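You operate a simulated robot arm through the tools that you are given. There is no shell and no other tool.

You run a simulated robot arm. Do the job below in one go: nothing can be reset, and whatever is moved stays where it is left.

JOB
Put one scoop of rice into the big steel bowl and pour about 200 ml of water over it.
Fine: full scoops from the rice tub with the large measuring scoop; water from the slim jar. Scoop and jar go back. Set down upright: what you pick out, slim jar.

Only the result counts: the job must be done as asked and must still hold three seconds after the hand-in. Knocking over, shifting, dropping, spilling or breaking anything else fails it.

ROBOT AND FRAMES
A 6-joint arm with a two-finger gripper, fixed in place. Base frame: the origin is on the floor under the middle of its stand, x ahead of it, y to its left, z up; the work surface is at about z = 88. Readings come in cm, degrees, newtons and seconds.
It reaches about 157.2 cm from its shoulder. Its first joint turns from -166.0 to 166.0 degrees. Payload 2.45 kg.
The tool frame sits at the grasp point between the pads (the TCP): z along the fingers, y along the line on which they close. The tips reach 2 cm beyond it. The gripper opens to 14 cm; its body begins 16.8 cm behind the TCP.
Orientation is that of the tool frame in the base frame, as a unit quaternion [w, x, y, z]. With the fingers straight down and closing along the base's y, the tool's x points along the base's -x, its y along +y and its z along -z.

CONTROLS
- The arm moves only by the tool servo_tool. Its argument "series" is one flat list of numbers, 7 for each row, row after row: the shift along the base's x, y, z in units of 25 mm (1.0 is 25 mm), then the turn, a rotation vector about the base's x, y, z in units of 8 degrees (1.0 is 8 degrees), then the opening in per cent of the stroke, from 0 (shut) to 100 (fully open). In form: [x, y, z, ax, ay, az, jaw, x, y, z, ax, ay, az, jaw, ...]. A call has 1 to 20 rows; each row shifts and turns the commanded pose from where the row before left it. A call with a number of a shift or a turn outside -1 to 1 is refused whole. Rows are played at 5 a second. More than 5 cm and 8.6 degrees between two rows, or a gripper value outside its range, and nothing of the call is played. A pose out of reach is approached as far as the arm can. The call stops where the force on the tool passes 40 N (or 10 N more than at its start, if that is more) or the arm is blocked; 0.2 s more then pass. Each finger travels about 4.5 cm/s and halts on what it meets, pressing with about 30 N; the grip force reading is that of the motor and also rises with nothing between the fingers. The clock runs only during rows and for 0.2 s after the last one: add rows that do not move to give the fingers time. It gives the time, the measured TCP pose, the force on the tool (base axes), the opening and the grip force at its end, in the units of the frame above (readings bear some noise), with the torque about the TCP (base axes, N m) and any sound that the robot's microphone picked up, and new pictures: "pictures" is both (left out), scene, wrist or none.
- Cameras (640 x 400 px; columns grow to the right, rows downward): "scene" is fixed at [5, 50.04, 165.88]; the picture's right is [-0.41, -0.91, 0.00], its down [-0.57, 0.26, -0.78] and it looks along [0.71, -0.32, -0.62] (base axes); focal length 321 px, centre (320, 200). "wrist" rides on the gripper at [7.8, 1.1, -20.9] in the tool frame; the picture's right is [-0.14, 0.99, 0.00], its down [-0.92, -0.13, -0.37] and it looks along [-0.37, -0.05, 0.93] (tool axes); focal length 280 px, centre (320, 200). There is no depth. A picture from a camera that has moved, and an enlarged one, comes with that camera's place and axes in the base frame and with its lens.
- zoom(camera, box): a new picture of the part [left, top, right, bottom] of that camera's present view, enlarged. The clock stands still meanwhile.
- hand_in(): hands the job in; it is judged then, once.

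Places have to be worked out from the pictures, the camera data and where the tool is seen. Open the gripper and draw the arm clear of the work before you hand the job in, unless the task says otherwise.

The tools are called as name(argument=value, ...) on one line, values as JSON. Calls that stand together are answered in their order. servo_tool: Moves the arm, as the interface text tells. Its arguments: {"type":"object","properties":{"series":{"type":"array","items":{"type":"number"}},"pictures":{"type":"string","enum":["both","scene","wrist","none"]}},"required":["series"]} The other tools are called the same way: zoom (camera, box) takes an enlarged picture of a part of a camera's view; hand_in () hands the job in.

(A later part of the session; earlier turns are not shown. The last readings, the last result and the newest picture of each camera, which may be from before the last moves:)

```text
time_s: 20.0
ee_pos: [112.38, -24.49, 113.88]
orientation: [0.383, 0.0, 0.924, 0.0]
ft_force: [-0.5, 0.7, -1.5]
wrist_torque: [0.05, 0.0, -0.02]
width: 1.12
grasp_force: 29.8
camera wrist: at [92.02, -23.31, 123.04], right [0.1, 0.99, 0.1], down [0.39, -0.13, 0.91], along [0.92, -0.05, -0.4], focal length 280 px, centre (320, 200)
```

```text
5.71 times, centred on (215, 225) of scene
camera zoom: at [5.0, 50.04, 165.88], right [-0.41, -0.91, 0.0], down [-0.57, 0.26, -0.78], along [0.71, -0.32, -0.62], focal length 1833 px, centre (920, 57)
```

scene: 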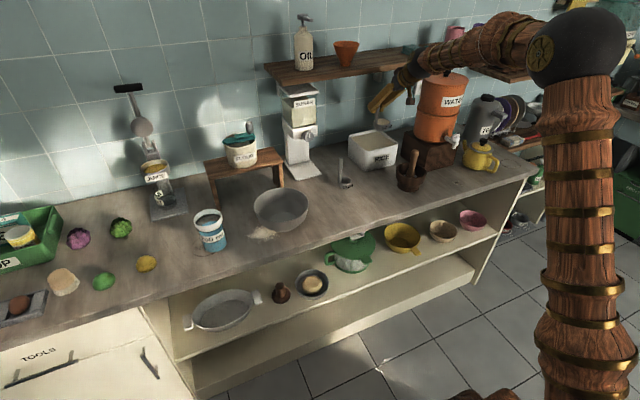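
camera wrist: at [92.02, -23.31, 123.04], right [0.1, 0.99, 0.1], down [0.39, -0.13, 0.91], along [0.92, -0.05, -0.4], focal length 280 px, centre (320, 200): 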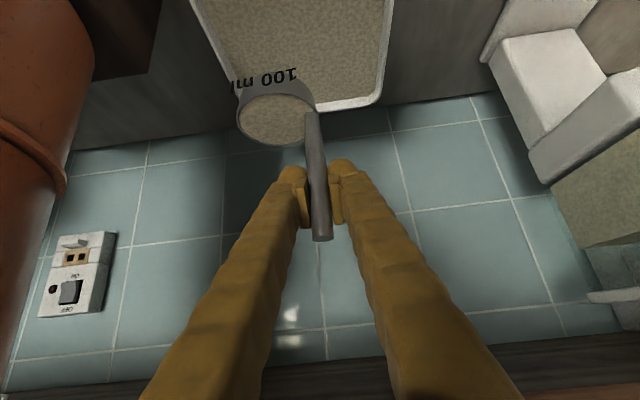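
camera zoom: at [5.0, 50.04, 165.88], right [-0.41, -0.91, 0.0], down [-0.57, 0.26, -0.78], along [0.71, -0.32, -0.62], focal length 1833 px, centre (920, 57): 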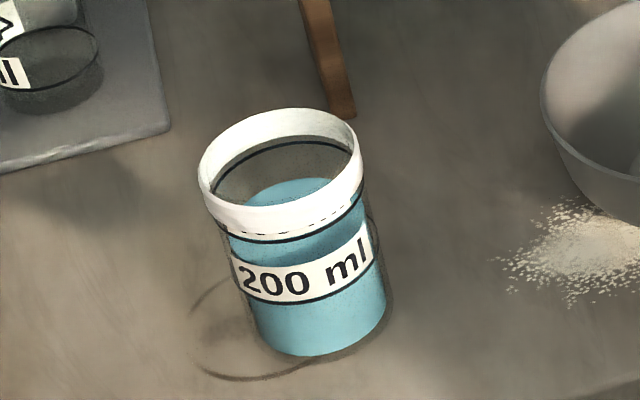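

Bowl centre ≈ (88, 27), rim z≈96.5, radius ≈9.4. I rise to z≈116 and carry the full scoop level and gently toward the bowl.

servo_tool(series=[0, 0, 0.4, 0, 0, 0, 0, 0, 0, 0.5, 0, 0, 0, 0, -0.127, 0.3, 0, 0, 0, 0, 0, -0.253, 0.6, 0, 0, 0, 0, 0, -0.38, 0.9, 0, 0, 0, 0, 0, -0.38, 0.9, 0, 0, 0, 0, 0, -0.38, 0.9, 0, 0, 0, 0, 0, -0.38, 0.9, 0, 0, 0, 0, 0, -0.38, 0.9, 0, 0, 0, 0, 0, -0.38, 0.9, 0, 0, 0, 0, 0, -0.38, 0.9, 0, 0, 0, 0, 0, -0.38, 0.9, 0, 0, 0, 0, 0, -0.38, 0.9, 0, 0, 0, 0, 0, -0.38, 0.9, 0, 0, 0, 0, 0, -0.38, 0.9, 0, 0, 0, 0, 0, -0.38, 0.9, 0, 0, 0, 0, 0, -0.38, 0.9, 0, 0, 0, 0, 0, -0.38, 0.9, 0, 0, 0, 0, 0, -0.2, 0.5, 0, 0, 0, 0, 0], pictures="both")

```text
time_s: 24.0
ee_pos: [97.66, 10.76, 116.17]
orientation: [0.383, 0.0, 0.924, 0.0]
ft_force: [0.4, -0.5, -1.6]
wrist_torque: [0.05, -0.02, -0.01]
width: 1.11
grasp_force: 29.9
camera wrist: at [77.28, 11.93, 125.29], right [0.1, 0.99, 0.1], down [0.39, -0.13, 0.91], along [0.92, -0.05, -0.4], focal length 280 px, centre (320, 200)
```

scene: 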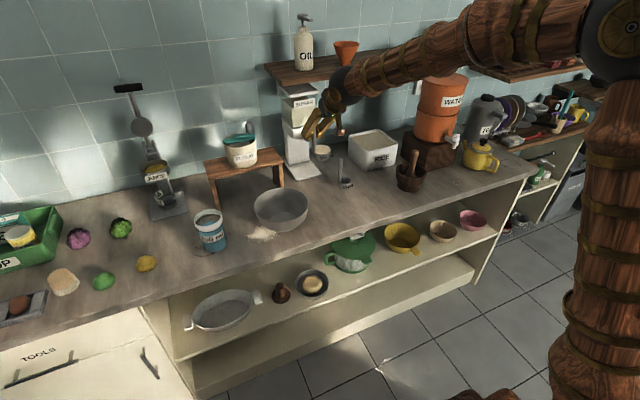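
wrist: 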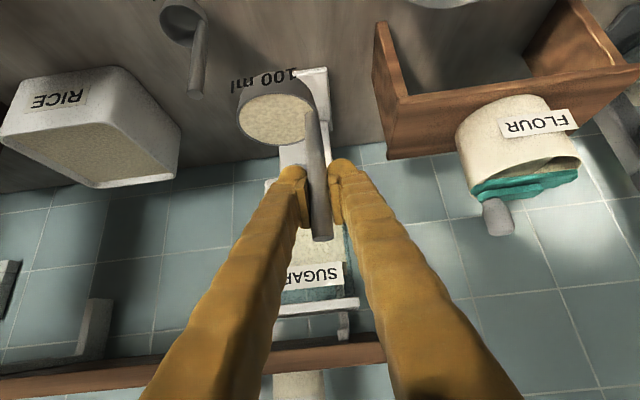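

Rice still level-full. I continue to the bowl at reduced speed near the end: target TCP (88, 33.3, 116) so the cup's lip is over the bowl's middle.

servo_tool(series=[-0.386, 0.9, 0, 0, 0, 0, 0, -0.386, 0.9, 0, 0, 0, 0, 0, -0.386, 0.9, 0, 0, 0, 0, 0, -0.386, 0.9, 0, 0, 0, 0, 0, -0.386, 0.9, 0, 0, 0, 0, 0, -0.386, 0.9, 0, 0, 0, 0, 0, -0.386, 0.9, 0, 0, 0, 0, 0, -0.386, 0.9, 0, 0, 0, 0, 0, -0.343, 0.8, 0, 0, 0, 0, 0, -0.257, 0.6, 0, 0, 0, 0, 0, -0.172, 0.4, 0, 0, 0, 0, 0, 0, 0, 0, 0, 0, 0, 0], pictures="both")

zoom(camera="scene", box=[220, 110, 360, 250])

```text
time_s: 26.6
ee_pos: [87.92, 33.18, 116.16]
orientation: [0.383, -0.001, 0.924, 0.0]
ft_force: [0.3, 0.4, -1.5]
wrist_torque: [0.04, 0.01, -0.01]
width: 1.11
grasp_force: 29.8
camera wrist: at [67.52, 34.37, 125.22], right [0.1, 0.99, 0.1], down [0.39, -0.13, 0.91], along [0.92, -0.05, -0.4], focal length 280 px, centre (320, 200)
```

scene: 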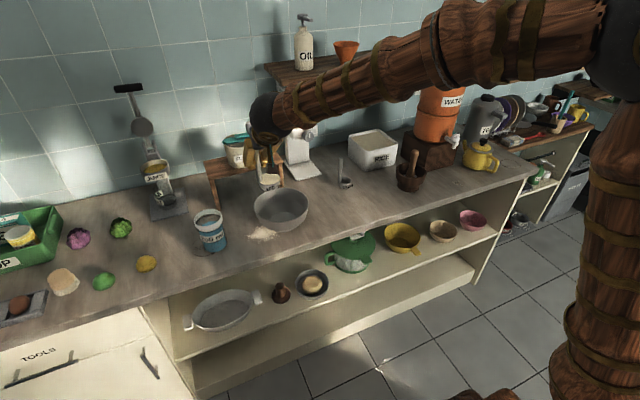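
wrist: 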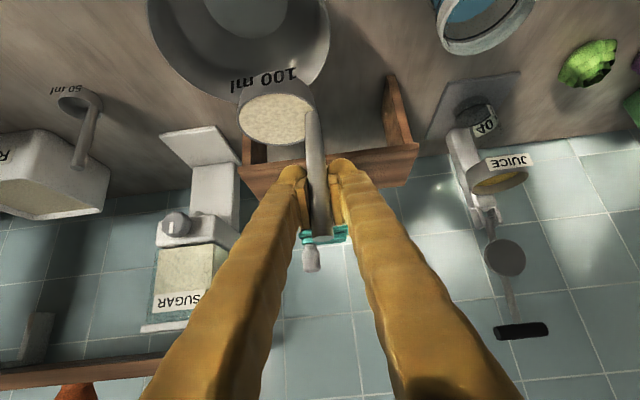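

```text
2.86 times, centred on (290, 180) of scene
camera zoom: at [5.0, 50.04, 165.88], right [-0.41, -0.91, 0.0], down [-0.57, 0.26, -0.78], along [0.71, -0.32, -0.62], focal length 917 px, centre (406, 257)
```

zoom: 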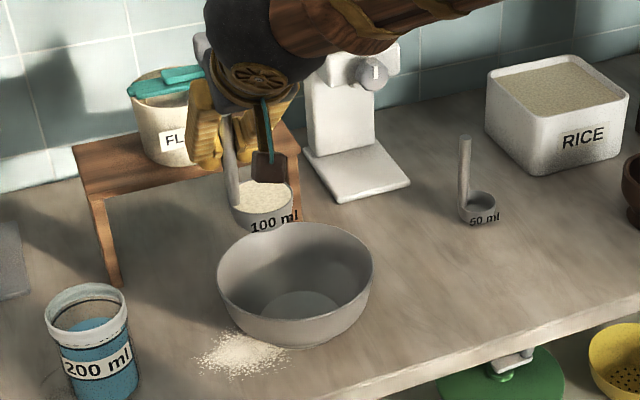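

Cup is above the bowl, still full. I lower to z≈109 and begin tipping about x while shifting −y so that the pouring lip stays near the bowl's centre; first half to 60°.

servo_tool(series=[0, 0, -0.95, 0, 0, 0, 0, 0, 0, -0.95, 0, 0, 0, 0, 0, 0, -0.95, 0, 0, 0, 0, 0, -0.232, 0, 0.75, 0, 0, 0, 0, -0.232, 0, 0.75, 0, 0, 0, 0, -0.232, 0, 0.75, 0, 0, 0, 0, -0.232, 0, 0.75, 0, 0, 0, 0, -0.232, 0, 0.75, 0, 0, 0, 0, -0.4, 0, 0.75, 0, 0, 0, 0, -0.4, 0, 0.75, 0, 0, 0, 0, -0.4, 0, 0.75, 0, 0, 0, 0, -0.4, 0, 0.75, 0, 0, 0, 0, -0.4, 0, 0.75, 0, 0, 0], pictures="both")

zoom(camera="scene", box=[220, 110, 360, 250])

```text
time_s: 29.4
ee_pos: [86.64, 27.02, 107.79]
orientation: [0.331, 0.149, 0.85, 0.383]
ft_force: [-0.2, 0.3, -1.4]
wrist_torque: [-0.07, 0.0, -0.01]
width: 1.1
grasp_force: 29.7
out of reach, approached as far as the arm can: row 7, 8, 9, 10
camera wrist: at [66.67, 20.37, 115.18], right [0.1, 0.59, 0.8], down [0.43, -0.76, 0.5], along [0.9, 0.29, -0.33], focal length 280 px, centre (320, 200)
```

scene: 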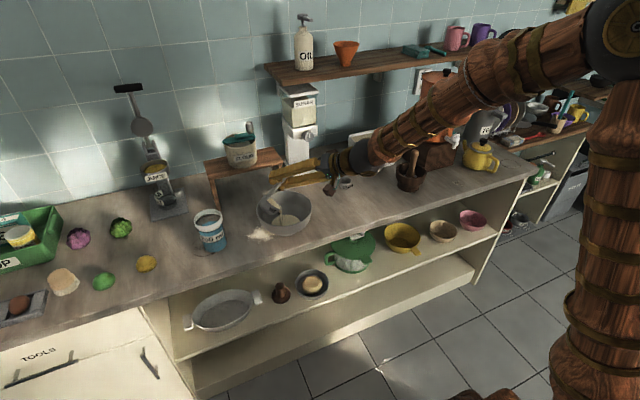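
wrist: 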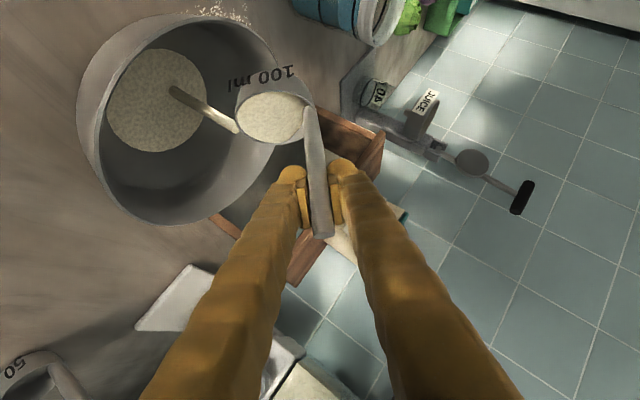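

```text
2.86 times, centred on (290, 180) of scene
camera zoom: at [5.0, 50.04, 165.88], right [-0.41, -0.91, 0.0], down [-0.57, 0.26, -0.78], along [0.71, -0.32, -0.62], focal length 917 px, centre (406, 257)
```

zoom: 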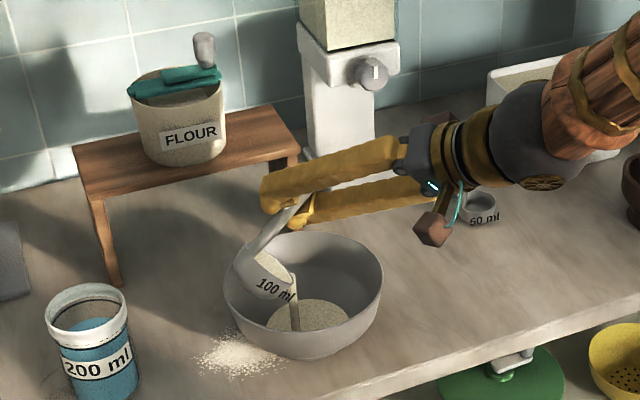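

Rice is streaming into the bowl; the arm reported some rows as out of reach, and the bowl's outline may have shifted slightly, so I hold still and compare with the earlier zoom.

zoom(camera="scene", box=[230, 170, 330, 250])

zoom(camera="wrist", box=[60, 0, 380, 240])

```text
5.00 times, centred on (280, 210) of scene
camera zoom: at [5.0, 50.04, 165.88], right [-0.41, -0.91, 0.0], down [-0.57, 0.26, -0.78], along [0.71, -0.32, -0.62], focal length 1604 px, centre (520, 150)
```

zoom: 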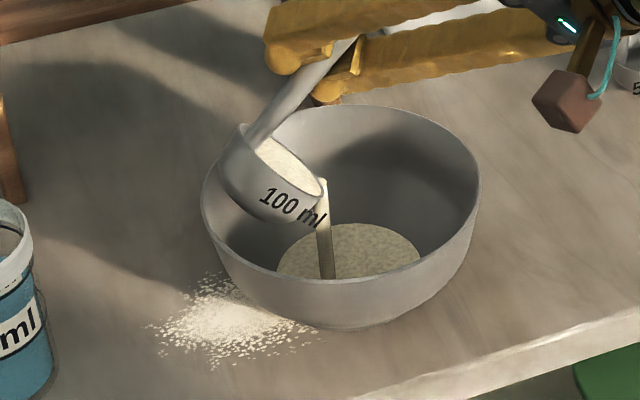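

```text
1.67 times, centred on (220, 120) of wrist
camera zoom: at [66.67, 20.37, 115.18], right [0.1, 0.59, 0.8], down [0.43, -0.76, 0.5], along [0.9, 0.29, -0.33], focal length 467 px, centre (487, 333)
```

zoom: 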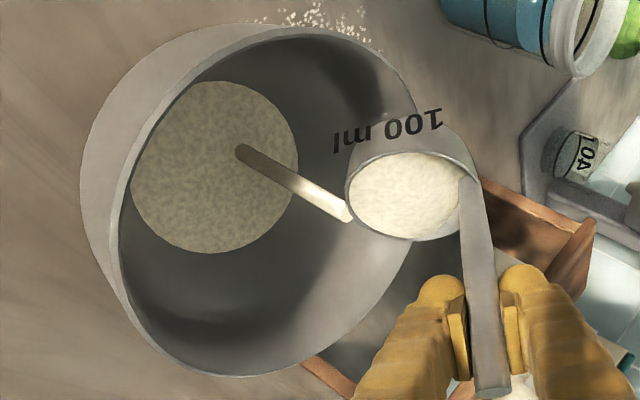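

The bowl has slid about 2 cm toward the robot, evidently while the wrist passed near a singular pose. I raise slightly (+2.5 cm) to keep the cup clear of the bowl and let the arm settle, while the rice keeps flowing into the bowl.

servo_tool(series=[0, 0, 0.6, 0, 0, 0, 0, 0, 0, 0.4, 0, 0, 0, 0, 0, 0, 0, 0, 0, 0, 0], pictures="both")

zoom(camera="scene", box=[230, 170, 330, 250])

```text
time_s: 30.2
ee_pos: [86.73, 27.18, 110.25]
orientation: [0.332, 0.15, 0.849, 0.383]
ft_force: [-0.3, 0.1, -2.7]
wrist_torque: [-0.1, -0.03, -0.02]
width: 1.08
grasp_force: 30.1
camera wrist: at [66.83, 20.46, 117.64], right [0.1, 0.59, 0.8], down [0.43, -0.76, 0.5], along [0.9, 0.29, -0.33], focal length 280 px, centre (320, 200)
```

scene: 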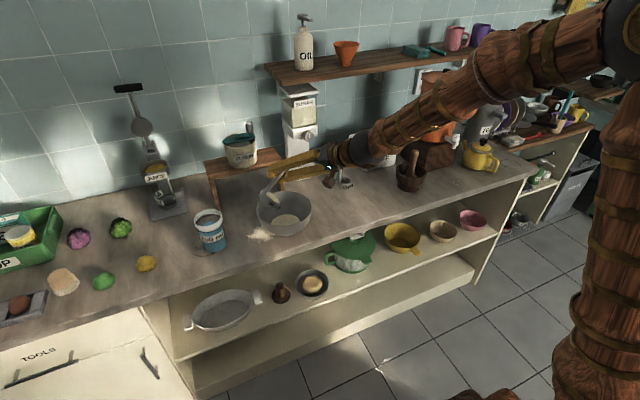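
wrist: 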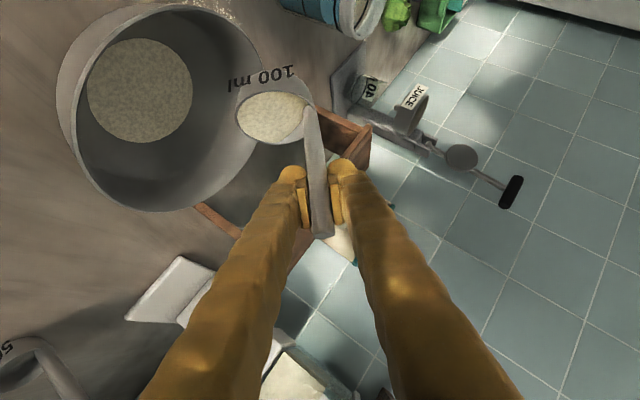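

```text
5.00 times, centred on (280, 210) of scene
camera zoom: at [5.0, 50.04, 165.88], right [-0.41, -0.91, 0.0], down [-0.57, 0.26, -0.78], along [0.71, -0.32, -0.62], focal length 1604 px, centre (520, 150)
```

zoom: 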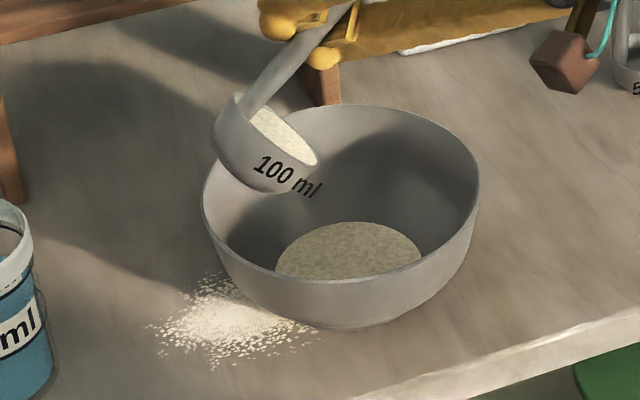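

The rice flow paused at about 49° tilt and the pose is steady; the bowl is now centred near (85.4, 27). I continue tipping in small steps toward 90°, keeping the lip over the bowl's middle.

servo_tool(series=[-0.04, -0.3, 0, 0.5, 0, 0, 0, -0.04, -0.3, 0, 0.5, 0, 0, 0, -0.04, -0.3, 0, 0.5, 0, 0, 0, -0.04, -0.25, 0, 0.5, 0, 0, 0, -0.04, -0.25, 0, 0.5, 0, 0, 0, 0, 0, 0, 0, 0, 0, 0], pictures="both")

zoom(camera="scene", box=[230, 170, 330, 250])

```text
time_s: 31.6
ee_pos: [86.28, 23.63, 110.27]
orientation: [0.3, 0.205, 0.77, 0.524]
ft_force: [-0.5, 0.2, -0.2]
wrist_torque: [-0.07, -0.02, 0.02]
width: 1.09
grasp_force: 30.2
camera wrist: at [66.33, 14.7, 114.85], right [0.1, 0.28, 0.96], down [0.43, -0.88, 0.21], along [0.9, 0.39, -0.21], focal length 280 px, centre (320, 200)
```

scene: 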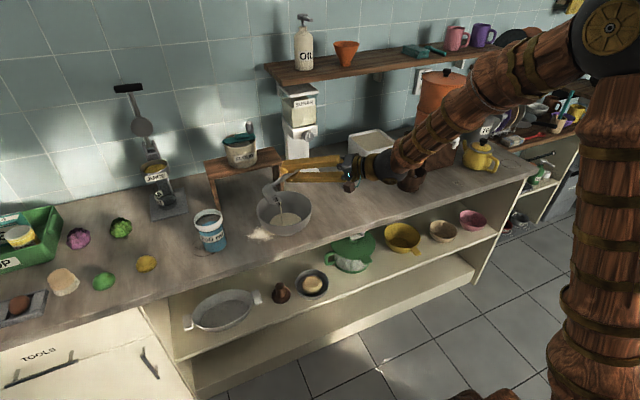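
wrist: 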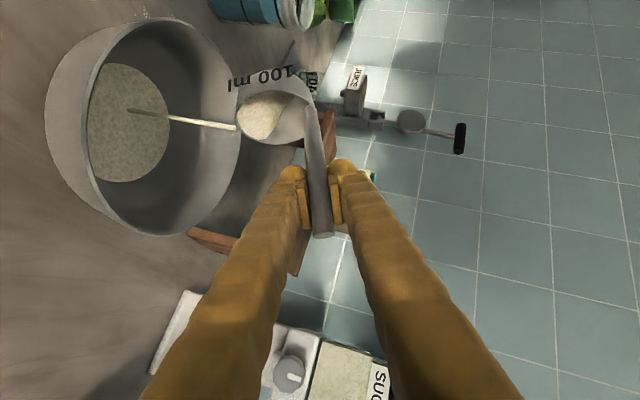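

```text
5.00 times, centred on (280, 210) of scene
camera zoom: at [5.0, 50.04, 165.88], right [-0.41, -0.91, 0.0], down [-0.57, 0.26, -0.78], along [0.71, -0.32, -0.62], focal length 1604 px, centre (520, 150)
```

zoom: 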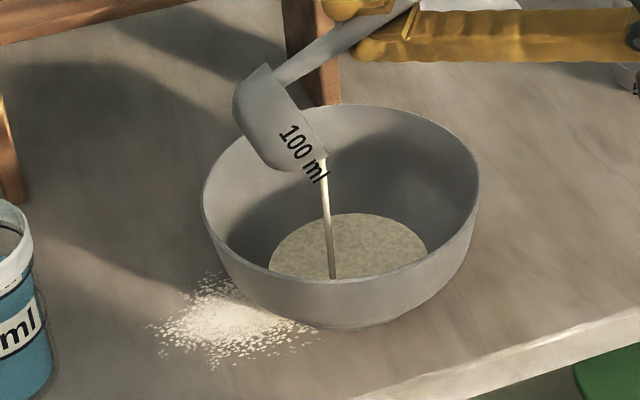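

Pouring continues cleanly at 69° tilt. I continue to about 120° so the scoop empties fully.

servo_tool(series=[-0.03, -0.2, 0, 0.5, 0, 0, 0, -0.03, -0.2, 0, 0.5, 0, 0, 0, -0.03, -0.2, 0, 0.5, 0, 0, 0, -0.03, -0.2, 0, 0.5, 0, 0, 0, 0, -0.18, 0, 0.5, 0, 0, 0, 0, -0.18, 0, 0.5, 0, 0, 0, 0, -0.15, 0, 0.5, 0, 0, 0, 0, -0.15, 0, 0.5, 0, 0, 0, 0, -0.15, 0, 0.5, 0, 0, 0, 0, -0.1, 0, 0.5, 0, 0, 0, 0, -0.1, 0, 0.5, 0, 0, 0, 0, -0.08, 0, 0.5, 0, 0, 0, 0, 0, 0, 0, 0, 0, 0, 0, 0, 0, 0, 0, 0, 0, 0, 0, 0, 0, 0, 0, 0], pictures="both")

zoom(camera="scene", box=[230, 150, 350, 250])

zoom(camera="wrist", box=[0, 0, 380, 240])

```text
time_s: 34.8
ee_pos: [85.96, 18.98, 110.32]
orientation: [0.19, 0.309, 0.49, 0.792]
ft_force: [-0.8, -0.9, -1.2]
wrist_torque: [-0.06, 0.0, -0.01]
width: 1.06
grasp_force: 30.3
camera wrist: at [66.09, 9.6, 106.73], right [0.1, -0.53, 0.84], down [0.43, -0.74, -0.51], along [0.9, 0.41, 0.15], focal length 280 px, centre (320, 200)
```

scene: 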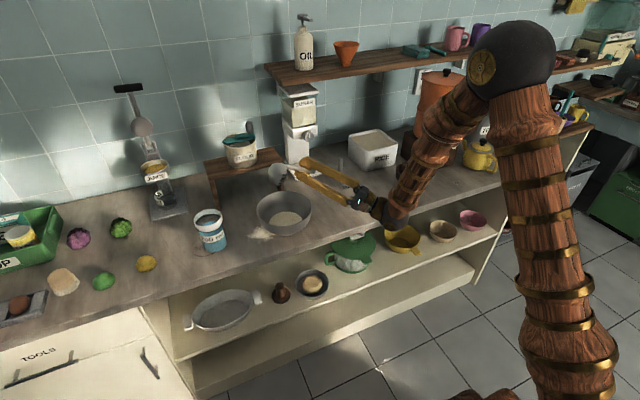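
wrist: 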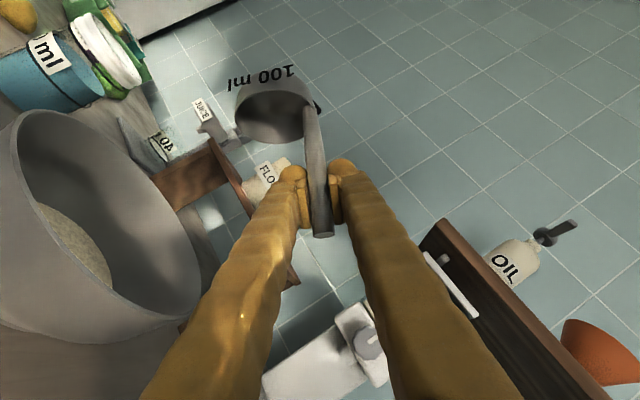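

```text
4.00 times, centred on (290, 200) of scene
camera zoom: at [5.0, 50.04, 165.88], right [-0.41, -0.91, 0.0], down [-0.57, 0.26, -0.78], along [0.71, -0.32, -0.62], focal length 1283 px, centre (440, 200)
```

zoom: 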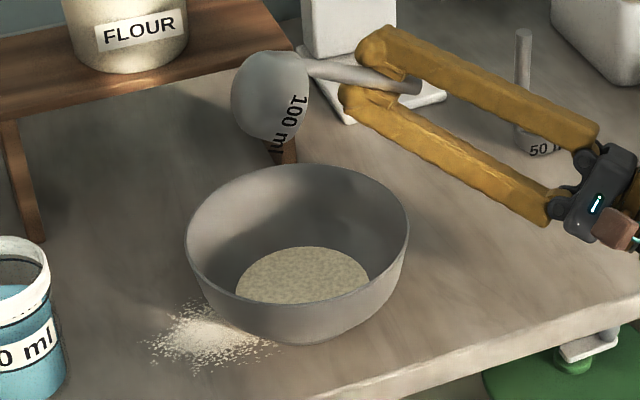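

```text
1.67 times, centred on (190, 120) of wrist
camera zoom: at [66.09, 9.6, 106.73], right [0.1, -0.53, 0.84], down [0.43, -0.74, -0.51], along [0.9, 0.41, 0.15], focal length 467 px, centre (537, 333)
```

zoom: 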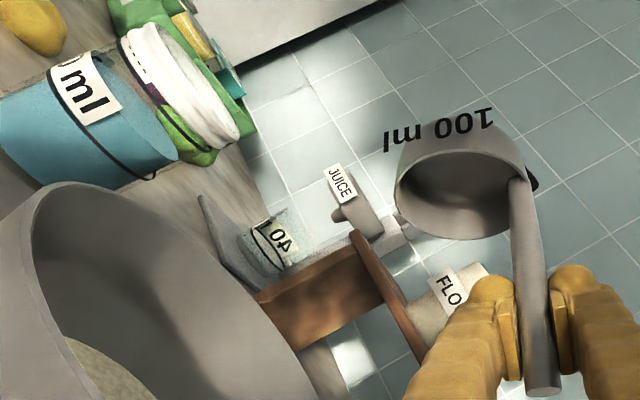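

The scoop is empty and all rice lies in the bowl. I raise the scoop, then untilt while moving toward −y (so the wrist stays away from the awkward pose).

servo_tool(series=[0, 0, 1, 0, 0, 0, 0, 0, 0, 1, 0, 0, 0, 0, 0, 0, 1, 0, 0, 0, 0, 0, -0.7, 0.3, -0.7, 0, 0, 0, 0, -0.8, 0, -0.9, 0, 0, 0, 0, -0.8, 0, -0.9, 0, 0, 0, 0, -0.8, 0, -0.9, 0, 0, 0, 0, -0.8, 0, -0.9, 0, 0, 0, 0, -0.8, 0, -0.9, 0, 0, 0, 0, -0.8, 0, -0.9, 0, 0, 0, 0, -0.8, 0, -0.9, 0, 0, 0, 0, -0.8, 0, -0.9, 0, 0, 0, 0, 0, 0, 0, 0, 0, 0], pictures="both")

```text
time_s: 37.6
ee_pos: [86.02, 1.38, 118.66]
orientation: [0.324, 0.163, 0.833, 0.417]
ft_force: [0.6, -0.7, -1.0]
wrist_torque: [-0.03, -0.01, -0.01]
width: 1.08
grasp_force: 30.3
camera wrist: at [65.99, -5.87, 125.41], right [0.1, 0.52, 0.85], down [0.43, -0.79, 0.43], along [0.9, 0.32, -0.3], focal length 280 px, centre (320, 200)
```

scene: 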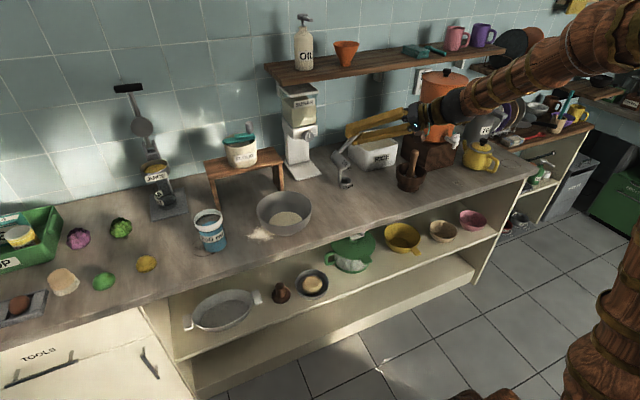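
wrist: 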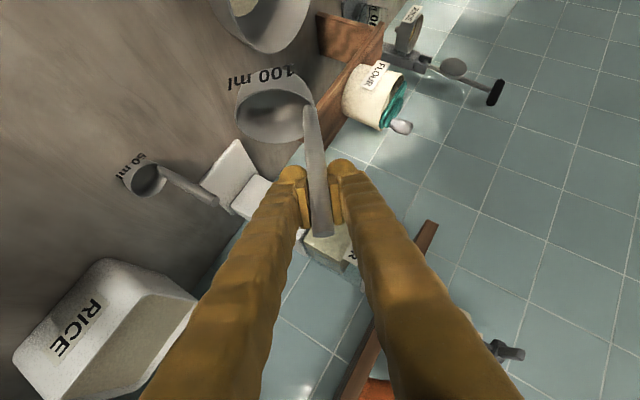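

Clean so far (tilt now 53°). I finish untilting here; then I'll fine-correct the orientation.

servo_tool(series=[0, 0, 0, -0.75, 0, 0, 0, 0, 0, 0, -0.75, 0, 0, 0, 0, 0, 0, -0.75, 0, 0, 0, 0, 0, 0, -0.75, 0, 0, 0, 0, 0, 0, -0.75, 0, 0, 0, 0, 0, 0, -0.75, 0, 0, 0, 0, 0, 0, -0.75, 0, 0, 0, 0, 0, 0, -0.75, 0, 0, 0, 0, 0, 0, -0.65, 0, 0, 0, 0, 0, 0, 0, 0, 0, 0], pictures="both")

```text
time_s: 39.8
ee_pos: [86.15, 1.29, 118.56]
orientation: [0.363, 0.001, 0.932, 0.0]
ft_force: [0.5, -0.9, -1.7]
wrist_torque: [-0.02, 0.02, -0.02]
width: 1.11
grasp_force: 29.4
camera wrist: at [66.06, 2.46, 128.49], right [0.1, 0.99, 0.09], down [0.43, -0.13, 0.89], along [0.9, -0.05, -0.44], focal length 280 px, centre (320, 200)
```

scene: 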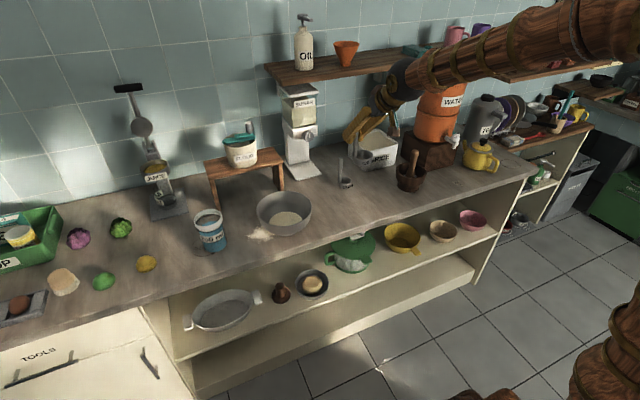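
wrist: 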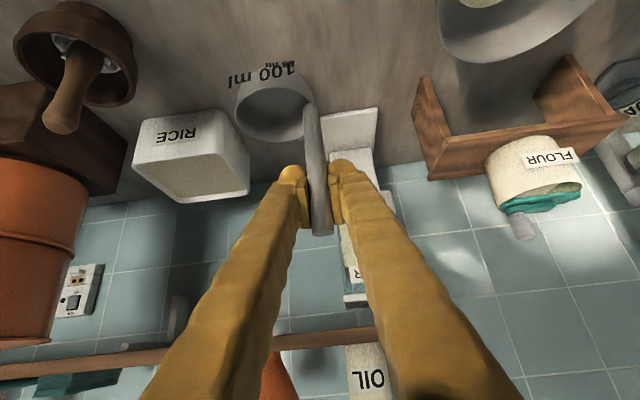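

The pitch is off by 2.4° from the grasp pose; I correct it (−2.4° about y), move back to y≈10.1 above the scoop's place, and check whether the scoop twisted in the grip.

servo_tool(series=[0, 0.6, 0, 0, -0.3, 0, 0, 0.03, 0.8, 0, 0, 0, 0, 0, 0.04, 0.8, 0, 0, 0, 0, 0, 0.03, 0.8, 0, 0, 0, 0, 0, 0, 0.52, 0, 0, 0, 0, 0, 0, 0, -1, 0, 0, 0, 0, 0, 0, -1, 0, 0, 0, 0, 0, 0, 0, 0, 0, 0, 0], pictures="both")

zoom(camera="wrist", box=[200, 60, 440, 260])

zoom(camera="scene", box=[290, 110, 430, 230])

```text
time_s: 41.6
ee_pos: [86.33, 10.22, 113.68]
orientation: [0.383, 0.001, 0.924, 0.0]
ft_force: [0.5, -0.2, -1.8]
wrist_torque: [0.02, -0.02, 0.01]
width: 1.06
grasp_force: 30.2
camera wrist: at [65.98, 11.36, 122.87], right [0.1, 0.99, 0.1], down [0.39, -0.13, 0.91], along [0.92, -0.05, -0.4], focal length 280 px, centre (320, 200)
```

scene: 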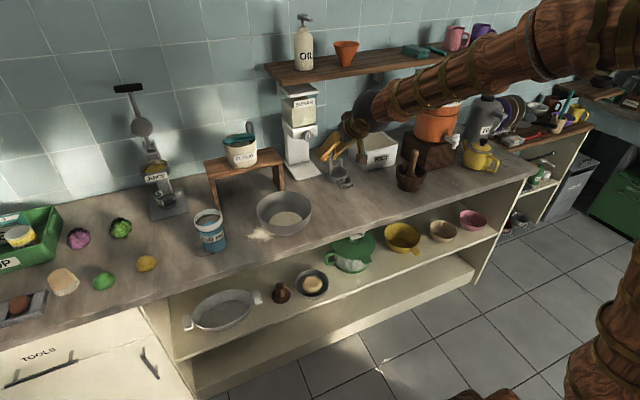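
wrist: 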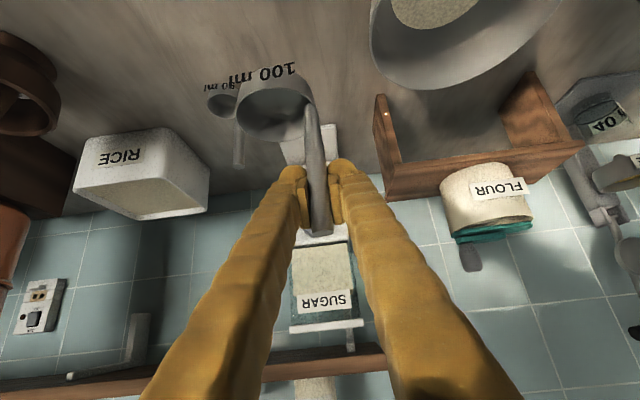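

```text
2.00 times, centred on (320, 160) of wrist
camera zoom: at [65.98, 11.36, 122.87], right [0.1, 0.99, 0.1], down [0.39, -0.13, 0.91], along [0.92, -0.05, -0.4], focal length 561 px, centre (320, 280)
```

zoom: 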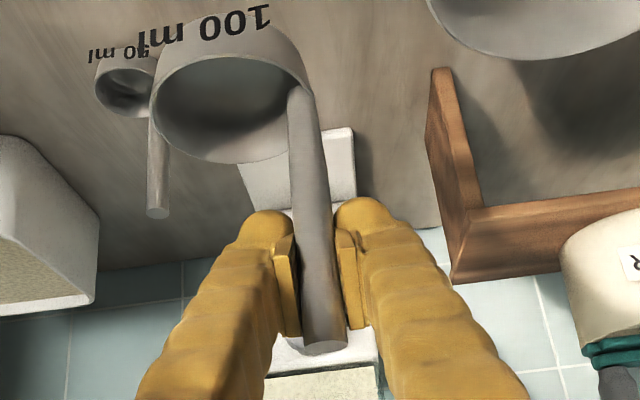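

```text
3.33 times, centred on (360, 170) of scene
camera zoom: at [5.0, 50.04, 165.88], right [-0.41, -0.91, 0.0], down [-0.57, 0.26, -0.78], along [0.71, -0.32, -0.62], focal length 1070 px, centre (187, 300)
```

zoom: 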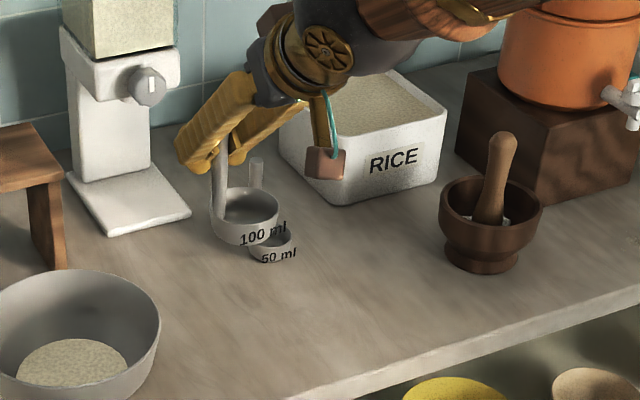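

The scoop is still upright but slid ~0.5 cm down in the grip, so its base should touch at TCP z≈99.2. I lower it over its original spot to z≈100.3, then feel for contact in small steps.

servo_tool(series=[0, 0, -1, 0, 0, 0, 0, 0, 0, -1, 0, 0, 0, 0, 0, 0, -1, 0, 0, 0, 0, 0, 0, -1, 0, 0, 0, 0, 0, 0, -0.7, 0, 0, 0, 0, 0, 0, -0.4, 0, 0, 0, 0, 0, 0, -0.25, 0, 0, 0, 0, 0, 0, 0, 0, 0, 0, 0], pictures="both")

zoom(camera="scene", box=[300, 140, 400, 230])

zoom(camera="wrist", box=[200, 60, 440, 260])

```text
time_s: 43.4
ee_pos: [86.3, 10.04, 100.27]
orientation: [0.383, 0.002, 0.924, 0.0]
ft_force: [-0.9, 0.0, -0.4]
wrist_torque: [0.01, 0.01, 0.02]
width: 1.08
grasp_force: 30.4
camera wrist: at [65.97, 11.23, 109.46], right [0.1, 0.99, 0.1], down [0.39, -0.13, 0.91], along [0.92, -0.05, -0.4], focal length 280 px, centre (320, 200)
```

scene: 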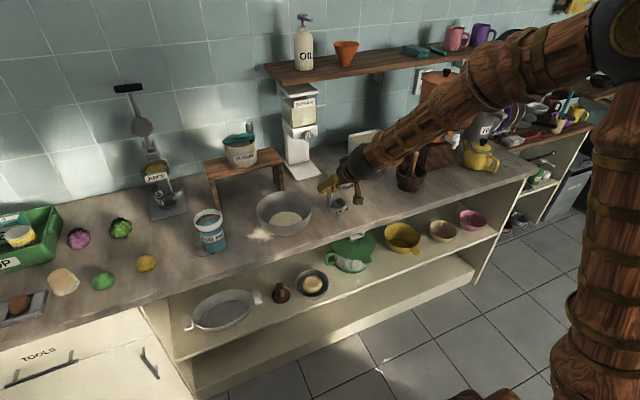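
wrist: 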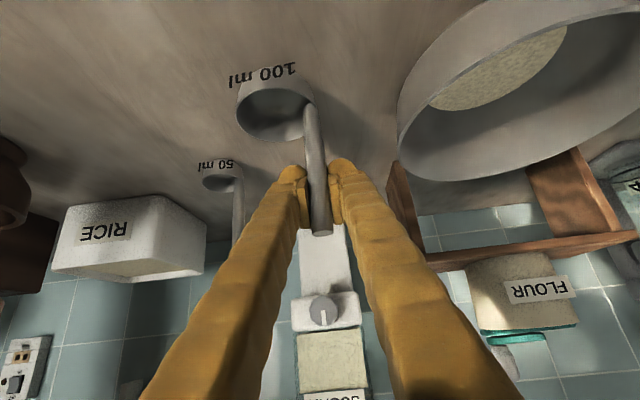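

```text
4.44 times, centred on (350, 185) of scene
camera zoom: at [5.0, 50.04, 165.88], right [-0.41, -0.91, 0.0], down [-0.57, 0.26, -0.78], along [0.71, -0.32, -0.62], focal length 1426 px, centre (187, 267)
```

zoom: 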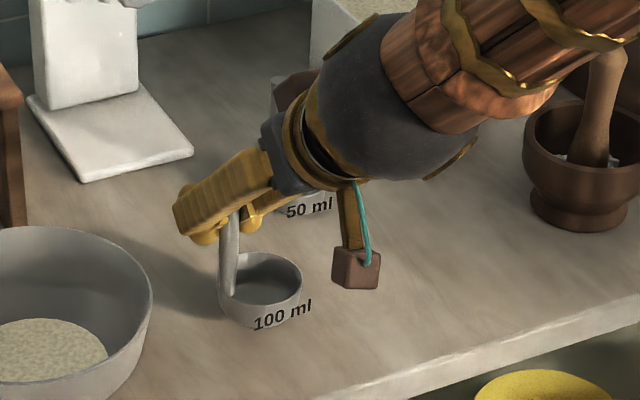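

```text
2.00 times, centred on (320, 160) of wrist
camera zoom: at [65.97, 11.23, 109.46], right [0.1, 0.99, 0.1], down [0.39, -0.13, 0.91], along [0.92, -0.05, -0.4], focal length 561 px, centre (320, 280)
```

zoom: 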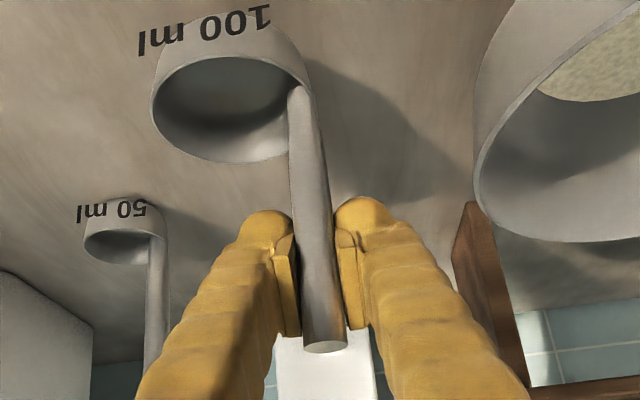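

I zoom in close to check whether the scoop's handle and base are truly upright before setting it down.

zoom(camera="scene", box=[325, 180, 365, 216])

zoom(camera="wrist", box=[225, 50, 345, 150])

```text
11.11 times, centred on (345, 198) of scene
camera zoom: at [5.0, 50.04, 165.88], right [-0.41, -0.91, 0.0], down [-0.57, 0.26, -0.78], along [0.71, -0.32, -0.62], focal length 3565 px, centre (42, 222)
```

zoom: 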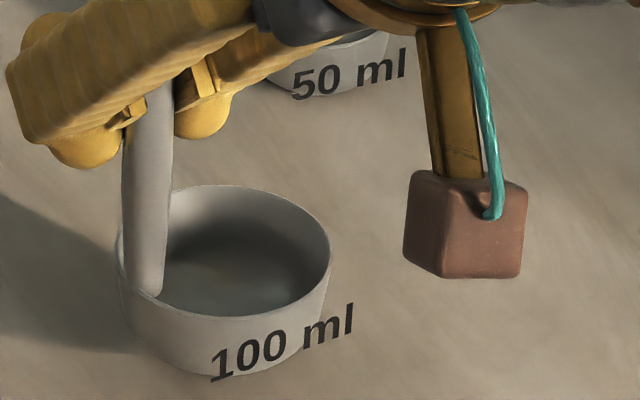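

```text
4.00 times, centred on (285, 100) of wrist
camera zoom: at [65.97, 11.23, 109.46], right [0.1, 0.99, 0.1], down [0.39, -0.13, 0.91], along [0.92, -0.05, -0.4], focal length 1122 px, centre (460, 600)
```

zoom: 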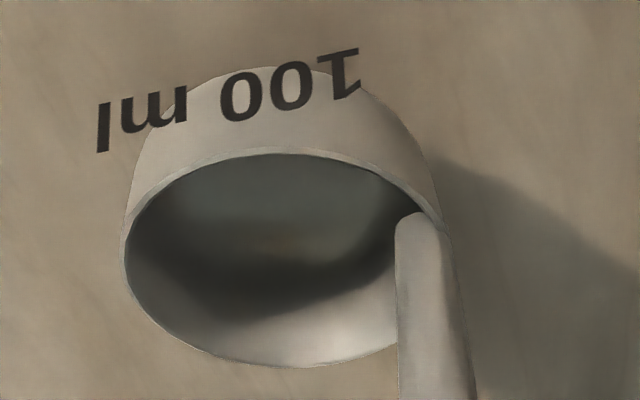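

It is upright within a degree or two. I lower in 2.5 mm steps and watch the force for contact.

servo_tool(series=[0, 0, -0.1, 0, 0, 0, 0, 0, 0, -0.1, 0, 0, 0, 0, 0, 0, -0.1, 0, 0, 0, 0, 0, 0, 0, 0, 0, 0, 0], pictures="scene")

zoom(camera="scene", box=[325, 180, 365, 216])

```text
time_s: 44.4
ee_pos: [86.28, 9.97, 99.39]
orientation: [0.382, 0.001, 0.924, 0.0]
ft_force: [-0.5, -0.8, -1.5]
wrist_torque: [0.04, -0.01, -0.02]
width: 1.07
grasp_force: 29.8
```

scene: 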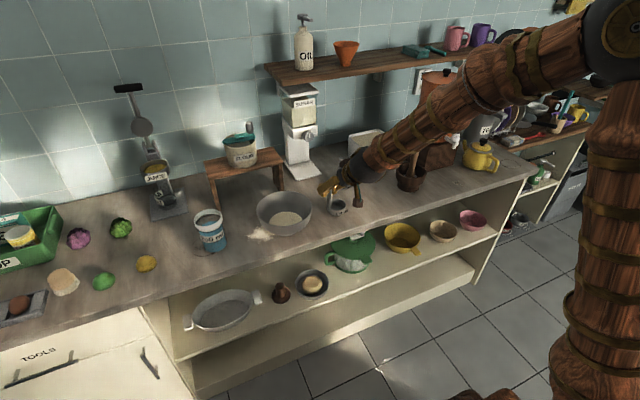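

```text
11.11 times, centred on (345, 198) of scene
camera zoom: at [5.0, 50.04, 165.88], right [-0.41, -0.91, 0.0], down [-0.57, 0.26, -0.78], along [0.71, -0.32, -0.62], focal length 3565 px, centre (42, 222)
```

zoom: 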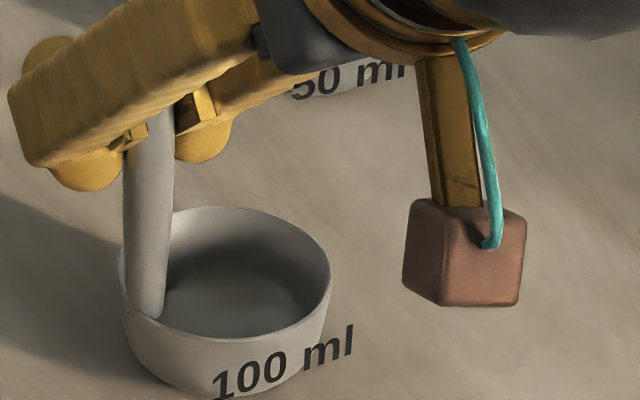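

No contact yet; I continue in 2 mm steps.

servo_tool(series=[0, 0, -0.08, 0, 0, 0, 0, 0, 0, -0.08, 0, 0, 0, 0, 0, 0, 0, 0, 0, 0, 0], pictures="none")

zoom(camera="scene", box=[325, 180, 365, 216])

```text
time_s: 45.2
ee_pos: [86.18, 10.09, 99.04]
orientation: [0.383, 0.002, 0.924, 0.0]
ft_force: [-0.3, 3.3, 8.0]
wrist_torque: [0.01, 0.03, -0.02]
width: 1.07
grasp_force: 30.4
```

```text
11.11 times, centred on (345, 198) of scene
camera zoom: at [5.0, 50.04, 165.88], right [-0.41, -0.91, 0.0], down [-0.57, 0.26, -0.78], along [0.71, -0.32, -0.62], focal length 3565 px, centre (42, 222)
```

zoom: 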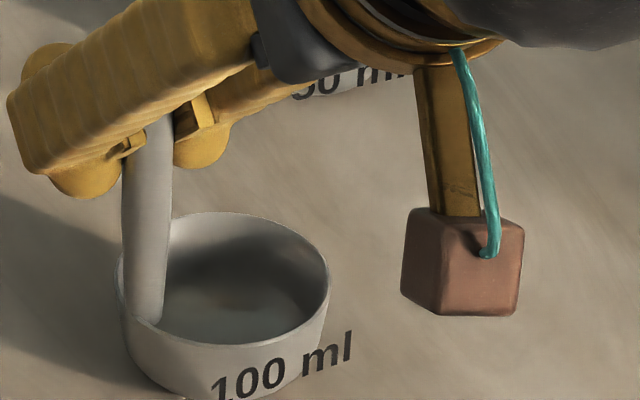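

Contact at 8 N: the scoop stands on the counter at its old spot. I relax slightly, open to about 4 cm, and check that it stays upright.

servo_tool(series=[0, 0, 0.03, 0, 0, 0, 3, 0, 0, 0, 0, 0, 0, 10, 0, 0, 0, 0, 0, 0, 20, 0, 0, 0, 0, 0, 0, 29, 0, 0, 0, 0, 0, 0, 29, 0, 0, 0, 0, 0, 0, 29], pictures="both")

zoom(camera="scene", box=[325, 180, 365, 216])

zoom(camera="wrist", box=[200, 60, 440, 260])

```text
time_s: 46.6
ee_pos: [86.42, 10.06, 99.2]
orientation: [0.383, 0.001, 0.924, 0.0]
ft_force: [-0.2, -0.2, -0.2]
wrist_torque: [0.01, -0.03, 0.01]
width: 4.07
grasp_force: 0.0
camera wrist: at [65.95, 11.25, 108.31], right [0.1, 0.99, 0.1], down [0.39, -0.13, 0.91], along [0.92, -0.05, -0.4], focal length 280 px, centre (320, 200)
```

scene: 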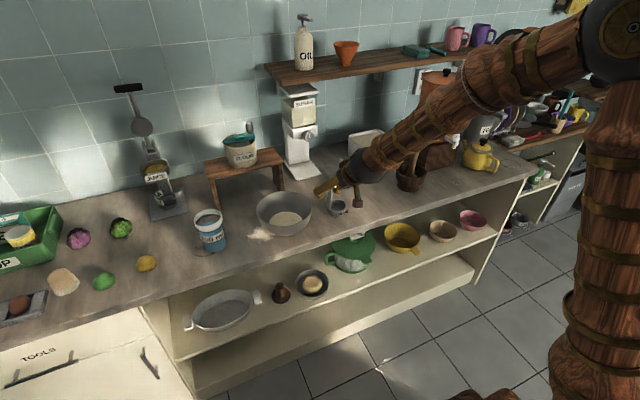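
wrist: 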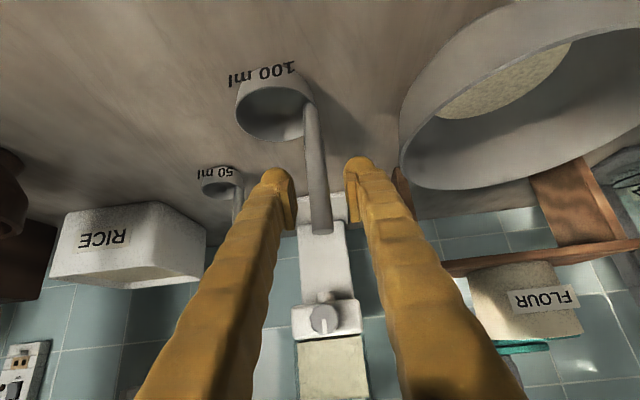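

```text
11.11 times, centred on (345, 198) of scene
camera zoom: at [5.0, 50.04, 165.88], right [-0.41, -0.91, 0.0], down [-0.57, 0.26, -0.78], along [0.71, -0.32, -0.62], focal length 3565 px, centre (42, 222)
```

zoom: 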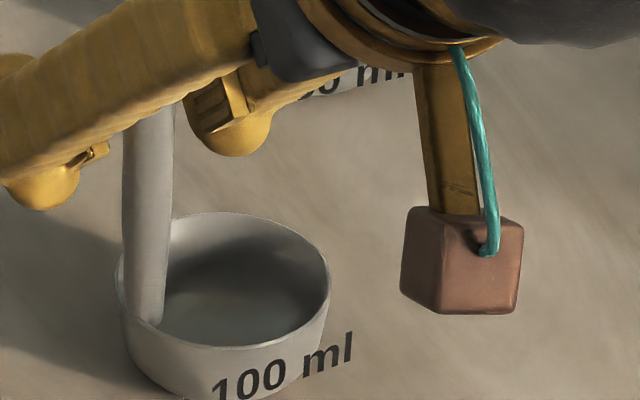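

```text
2.00 times, centred on (320, 160) of wrist
camera zoom: at [65.95, 11.25, 108.31], right [0.1, 0.99, 0.1], down [0.39, -0.13, 0.91], along [0.92, -0.05, -0.4], focal length 561 px, centre (320, 280)
```

zoom: 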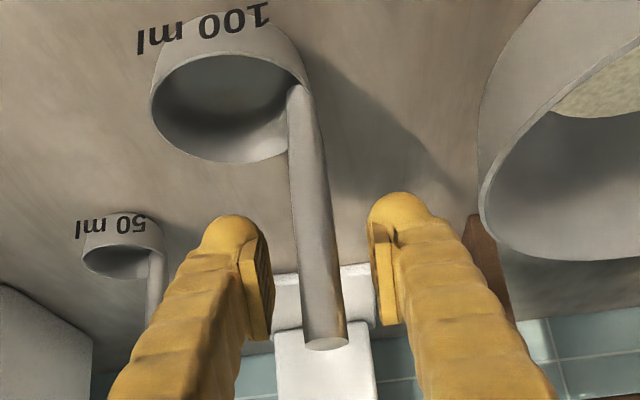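

The scoop stands upright on its old spot. I back off along the finger direction and then swing left to view the jar and bowl.

servo_tool(series=[-0.5, 0, 0.5, 0, 0, 0, 29, -0.8, 0, 0.8, 0, 0, 0, 29, -0.8, 0, 0.8, 0, 0, 0, 29, -0.8, 0, 0.8, 0, 0, 0, 29, -0.8, 0, 0.8, 0, 0, 0, 29, -0.8, 0, 0.8, 0, 0, 0, 29, 0, 0, 0, 0, 0, 0, 29], pictures="both")

zoom(camera="scene", box=[300, 140, 380, 230])

zoom(camera="scene", box=[230, 170, 330, 250])

```text
time_s: 48.2
ee_pos: [75.21, 10.1, 110.53]
orientation: [0.383, 0.001, 0.924, 0.0]
ft_force: [-0.2, -0.6, 0.1]
wrist_torque: [0.01, 0.0, -0.01]
width: 4.04
grasp_force: 0.0
camera wrist: at [54.77, 11.34, 119.56], right [0.1, 0.99, 0.1], down [0.39, -0.13, 0.91], along [0.92, -0.05, -0.4], focal length 280 px, centre (320, 200)
```

scene: 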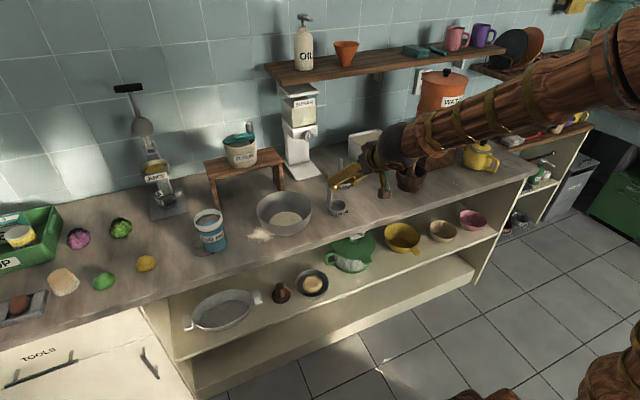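
wrist: 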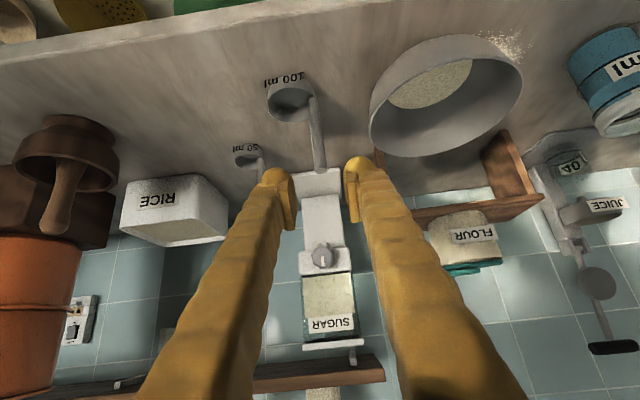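

```text
4.44 times, centred on (340, 185) of scene
camera zoom: at [5.0, 50.04, 165.88], right [-0.41, -0.91, 0.0], down [-0.57, 0.26, -0.78], along [0.71, -0.32, -0.62], focal length 1426 px, centre (231, 267)
```

zoom: 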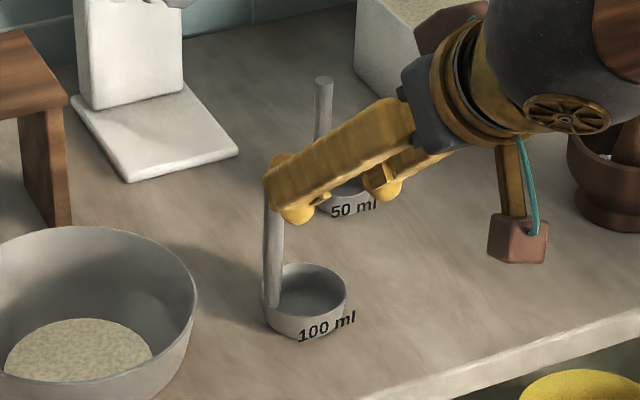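

```text
5.00 times, centred on (280, 210) of scene
camera zoom: at [5.0, 50.04, 165.88], right [-0.41, -0.91, 0.0], down [-0.57, 0.26, -0.78], along [0.71, -0.32, -0.62], focal length 1604 px, centre (520, 150)
```

zoom: 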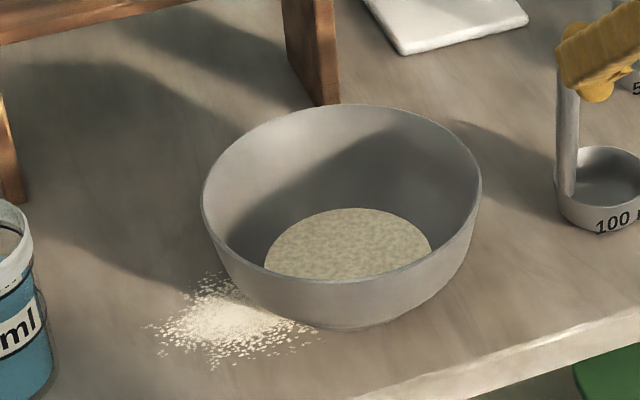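

The scoop is back within ~0.4 cm of its original place. Now I swing left at a safe height to look at the jar and bowl from in front.

servo_tool(series=[-0.3, 0.5, 0.1, 0, 0, 0, 29, -0.4, 0.9, 0.1, 0, 0, 0, 29, -0.4, 1, 0.1, 0, 0, 0, 40, -0.4, 1, 0.1, 0, 0, 0, 60, -0.4, 1, 0.1, 0, 0, 0, 80, -0.3, 1, 0.1, 0, 0, 0, 100, -0.3, 1, 0.1, 0, 0, 0, 100, -0.3, 1, 0.1, 0, 0, 0, 100, -0.3, 1, 0.1, 0, 0, 0, 100, -0.3, 1, 0.1, 0, 0, 0, 100, -0.3, 1, 0, 0, 0, 0, 100, -0.3, 1, 0, 0, 0, 0, 100, -0.3, 1, 0, 0, 0, 0, 100, -0.3, 1, 0, 0, 0, 0, 100, -0.3, 1, 0, 0, 0, 0, 100, -0.2, 1, 0, 0, 0, 0, 100, -0.1, 0.5, 0, 0, 0, 0, 100, 0, 0, 0, 0, 0, 0, 100], pictures="both")

zoom(camera="wrist", box=[230, 20, 430, 160])

```text
time_s: 52.0
ee_pos: [62.02, 49.81, 112.97]
orientation: [0.382, 0.001, 0.924, 0.001]
ft_force: [0.7, 0.1, 0.2]
wrist_torque: [-0.03, -0.03, -0.02]
width: 14.03
grasp_force: 0.0
camera wrist: at [41.62, 50.96, 122.12], right [0.1, 0.99, 0.1], down [0.39, -0.13, 0.91], along [0.92, -0.05, -0.4], focal length 280 px, centre (320, 200)
```

scene: 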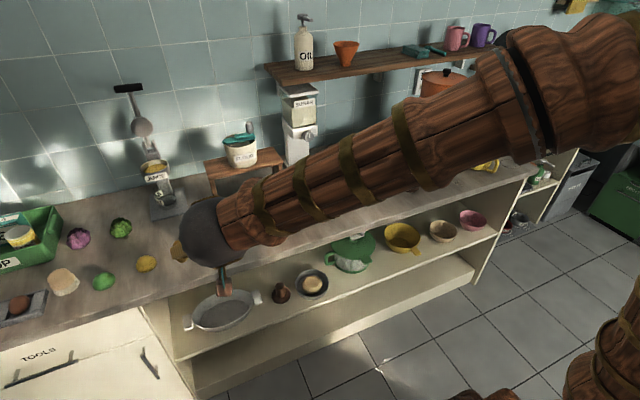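
wrist: 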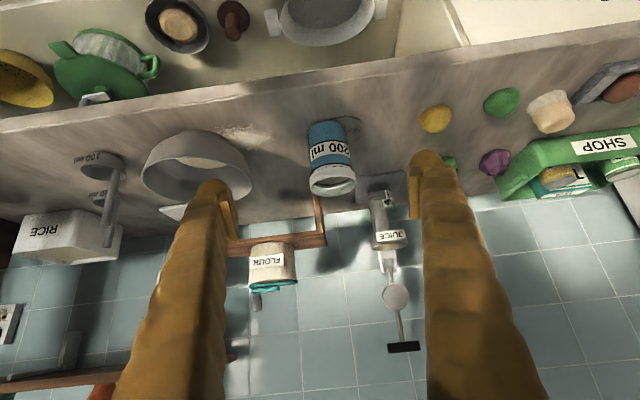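

```text
2.86 times, centred on (330, 90) of wrist
camera zoom: at [41.62, 50.96, 122.12], right [0.1, 0.99, 0.1], down [0.39, -0.13, 0.91], along [0.92, -0.05, -0.4], focal length 801 px, centre (291, 514)
```

zoom: 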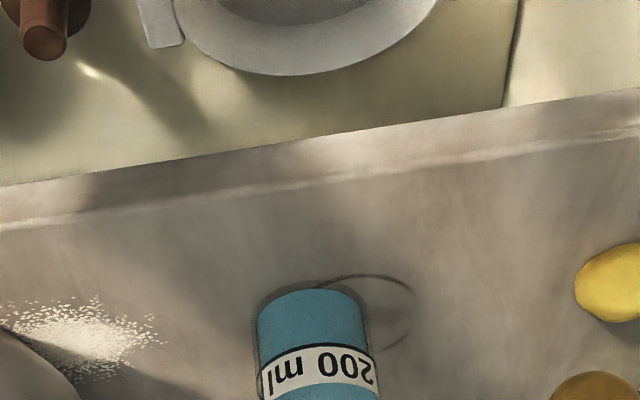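

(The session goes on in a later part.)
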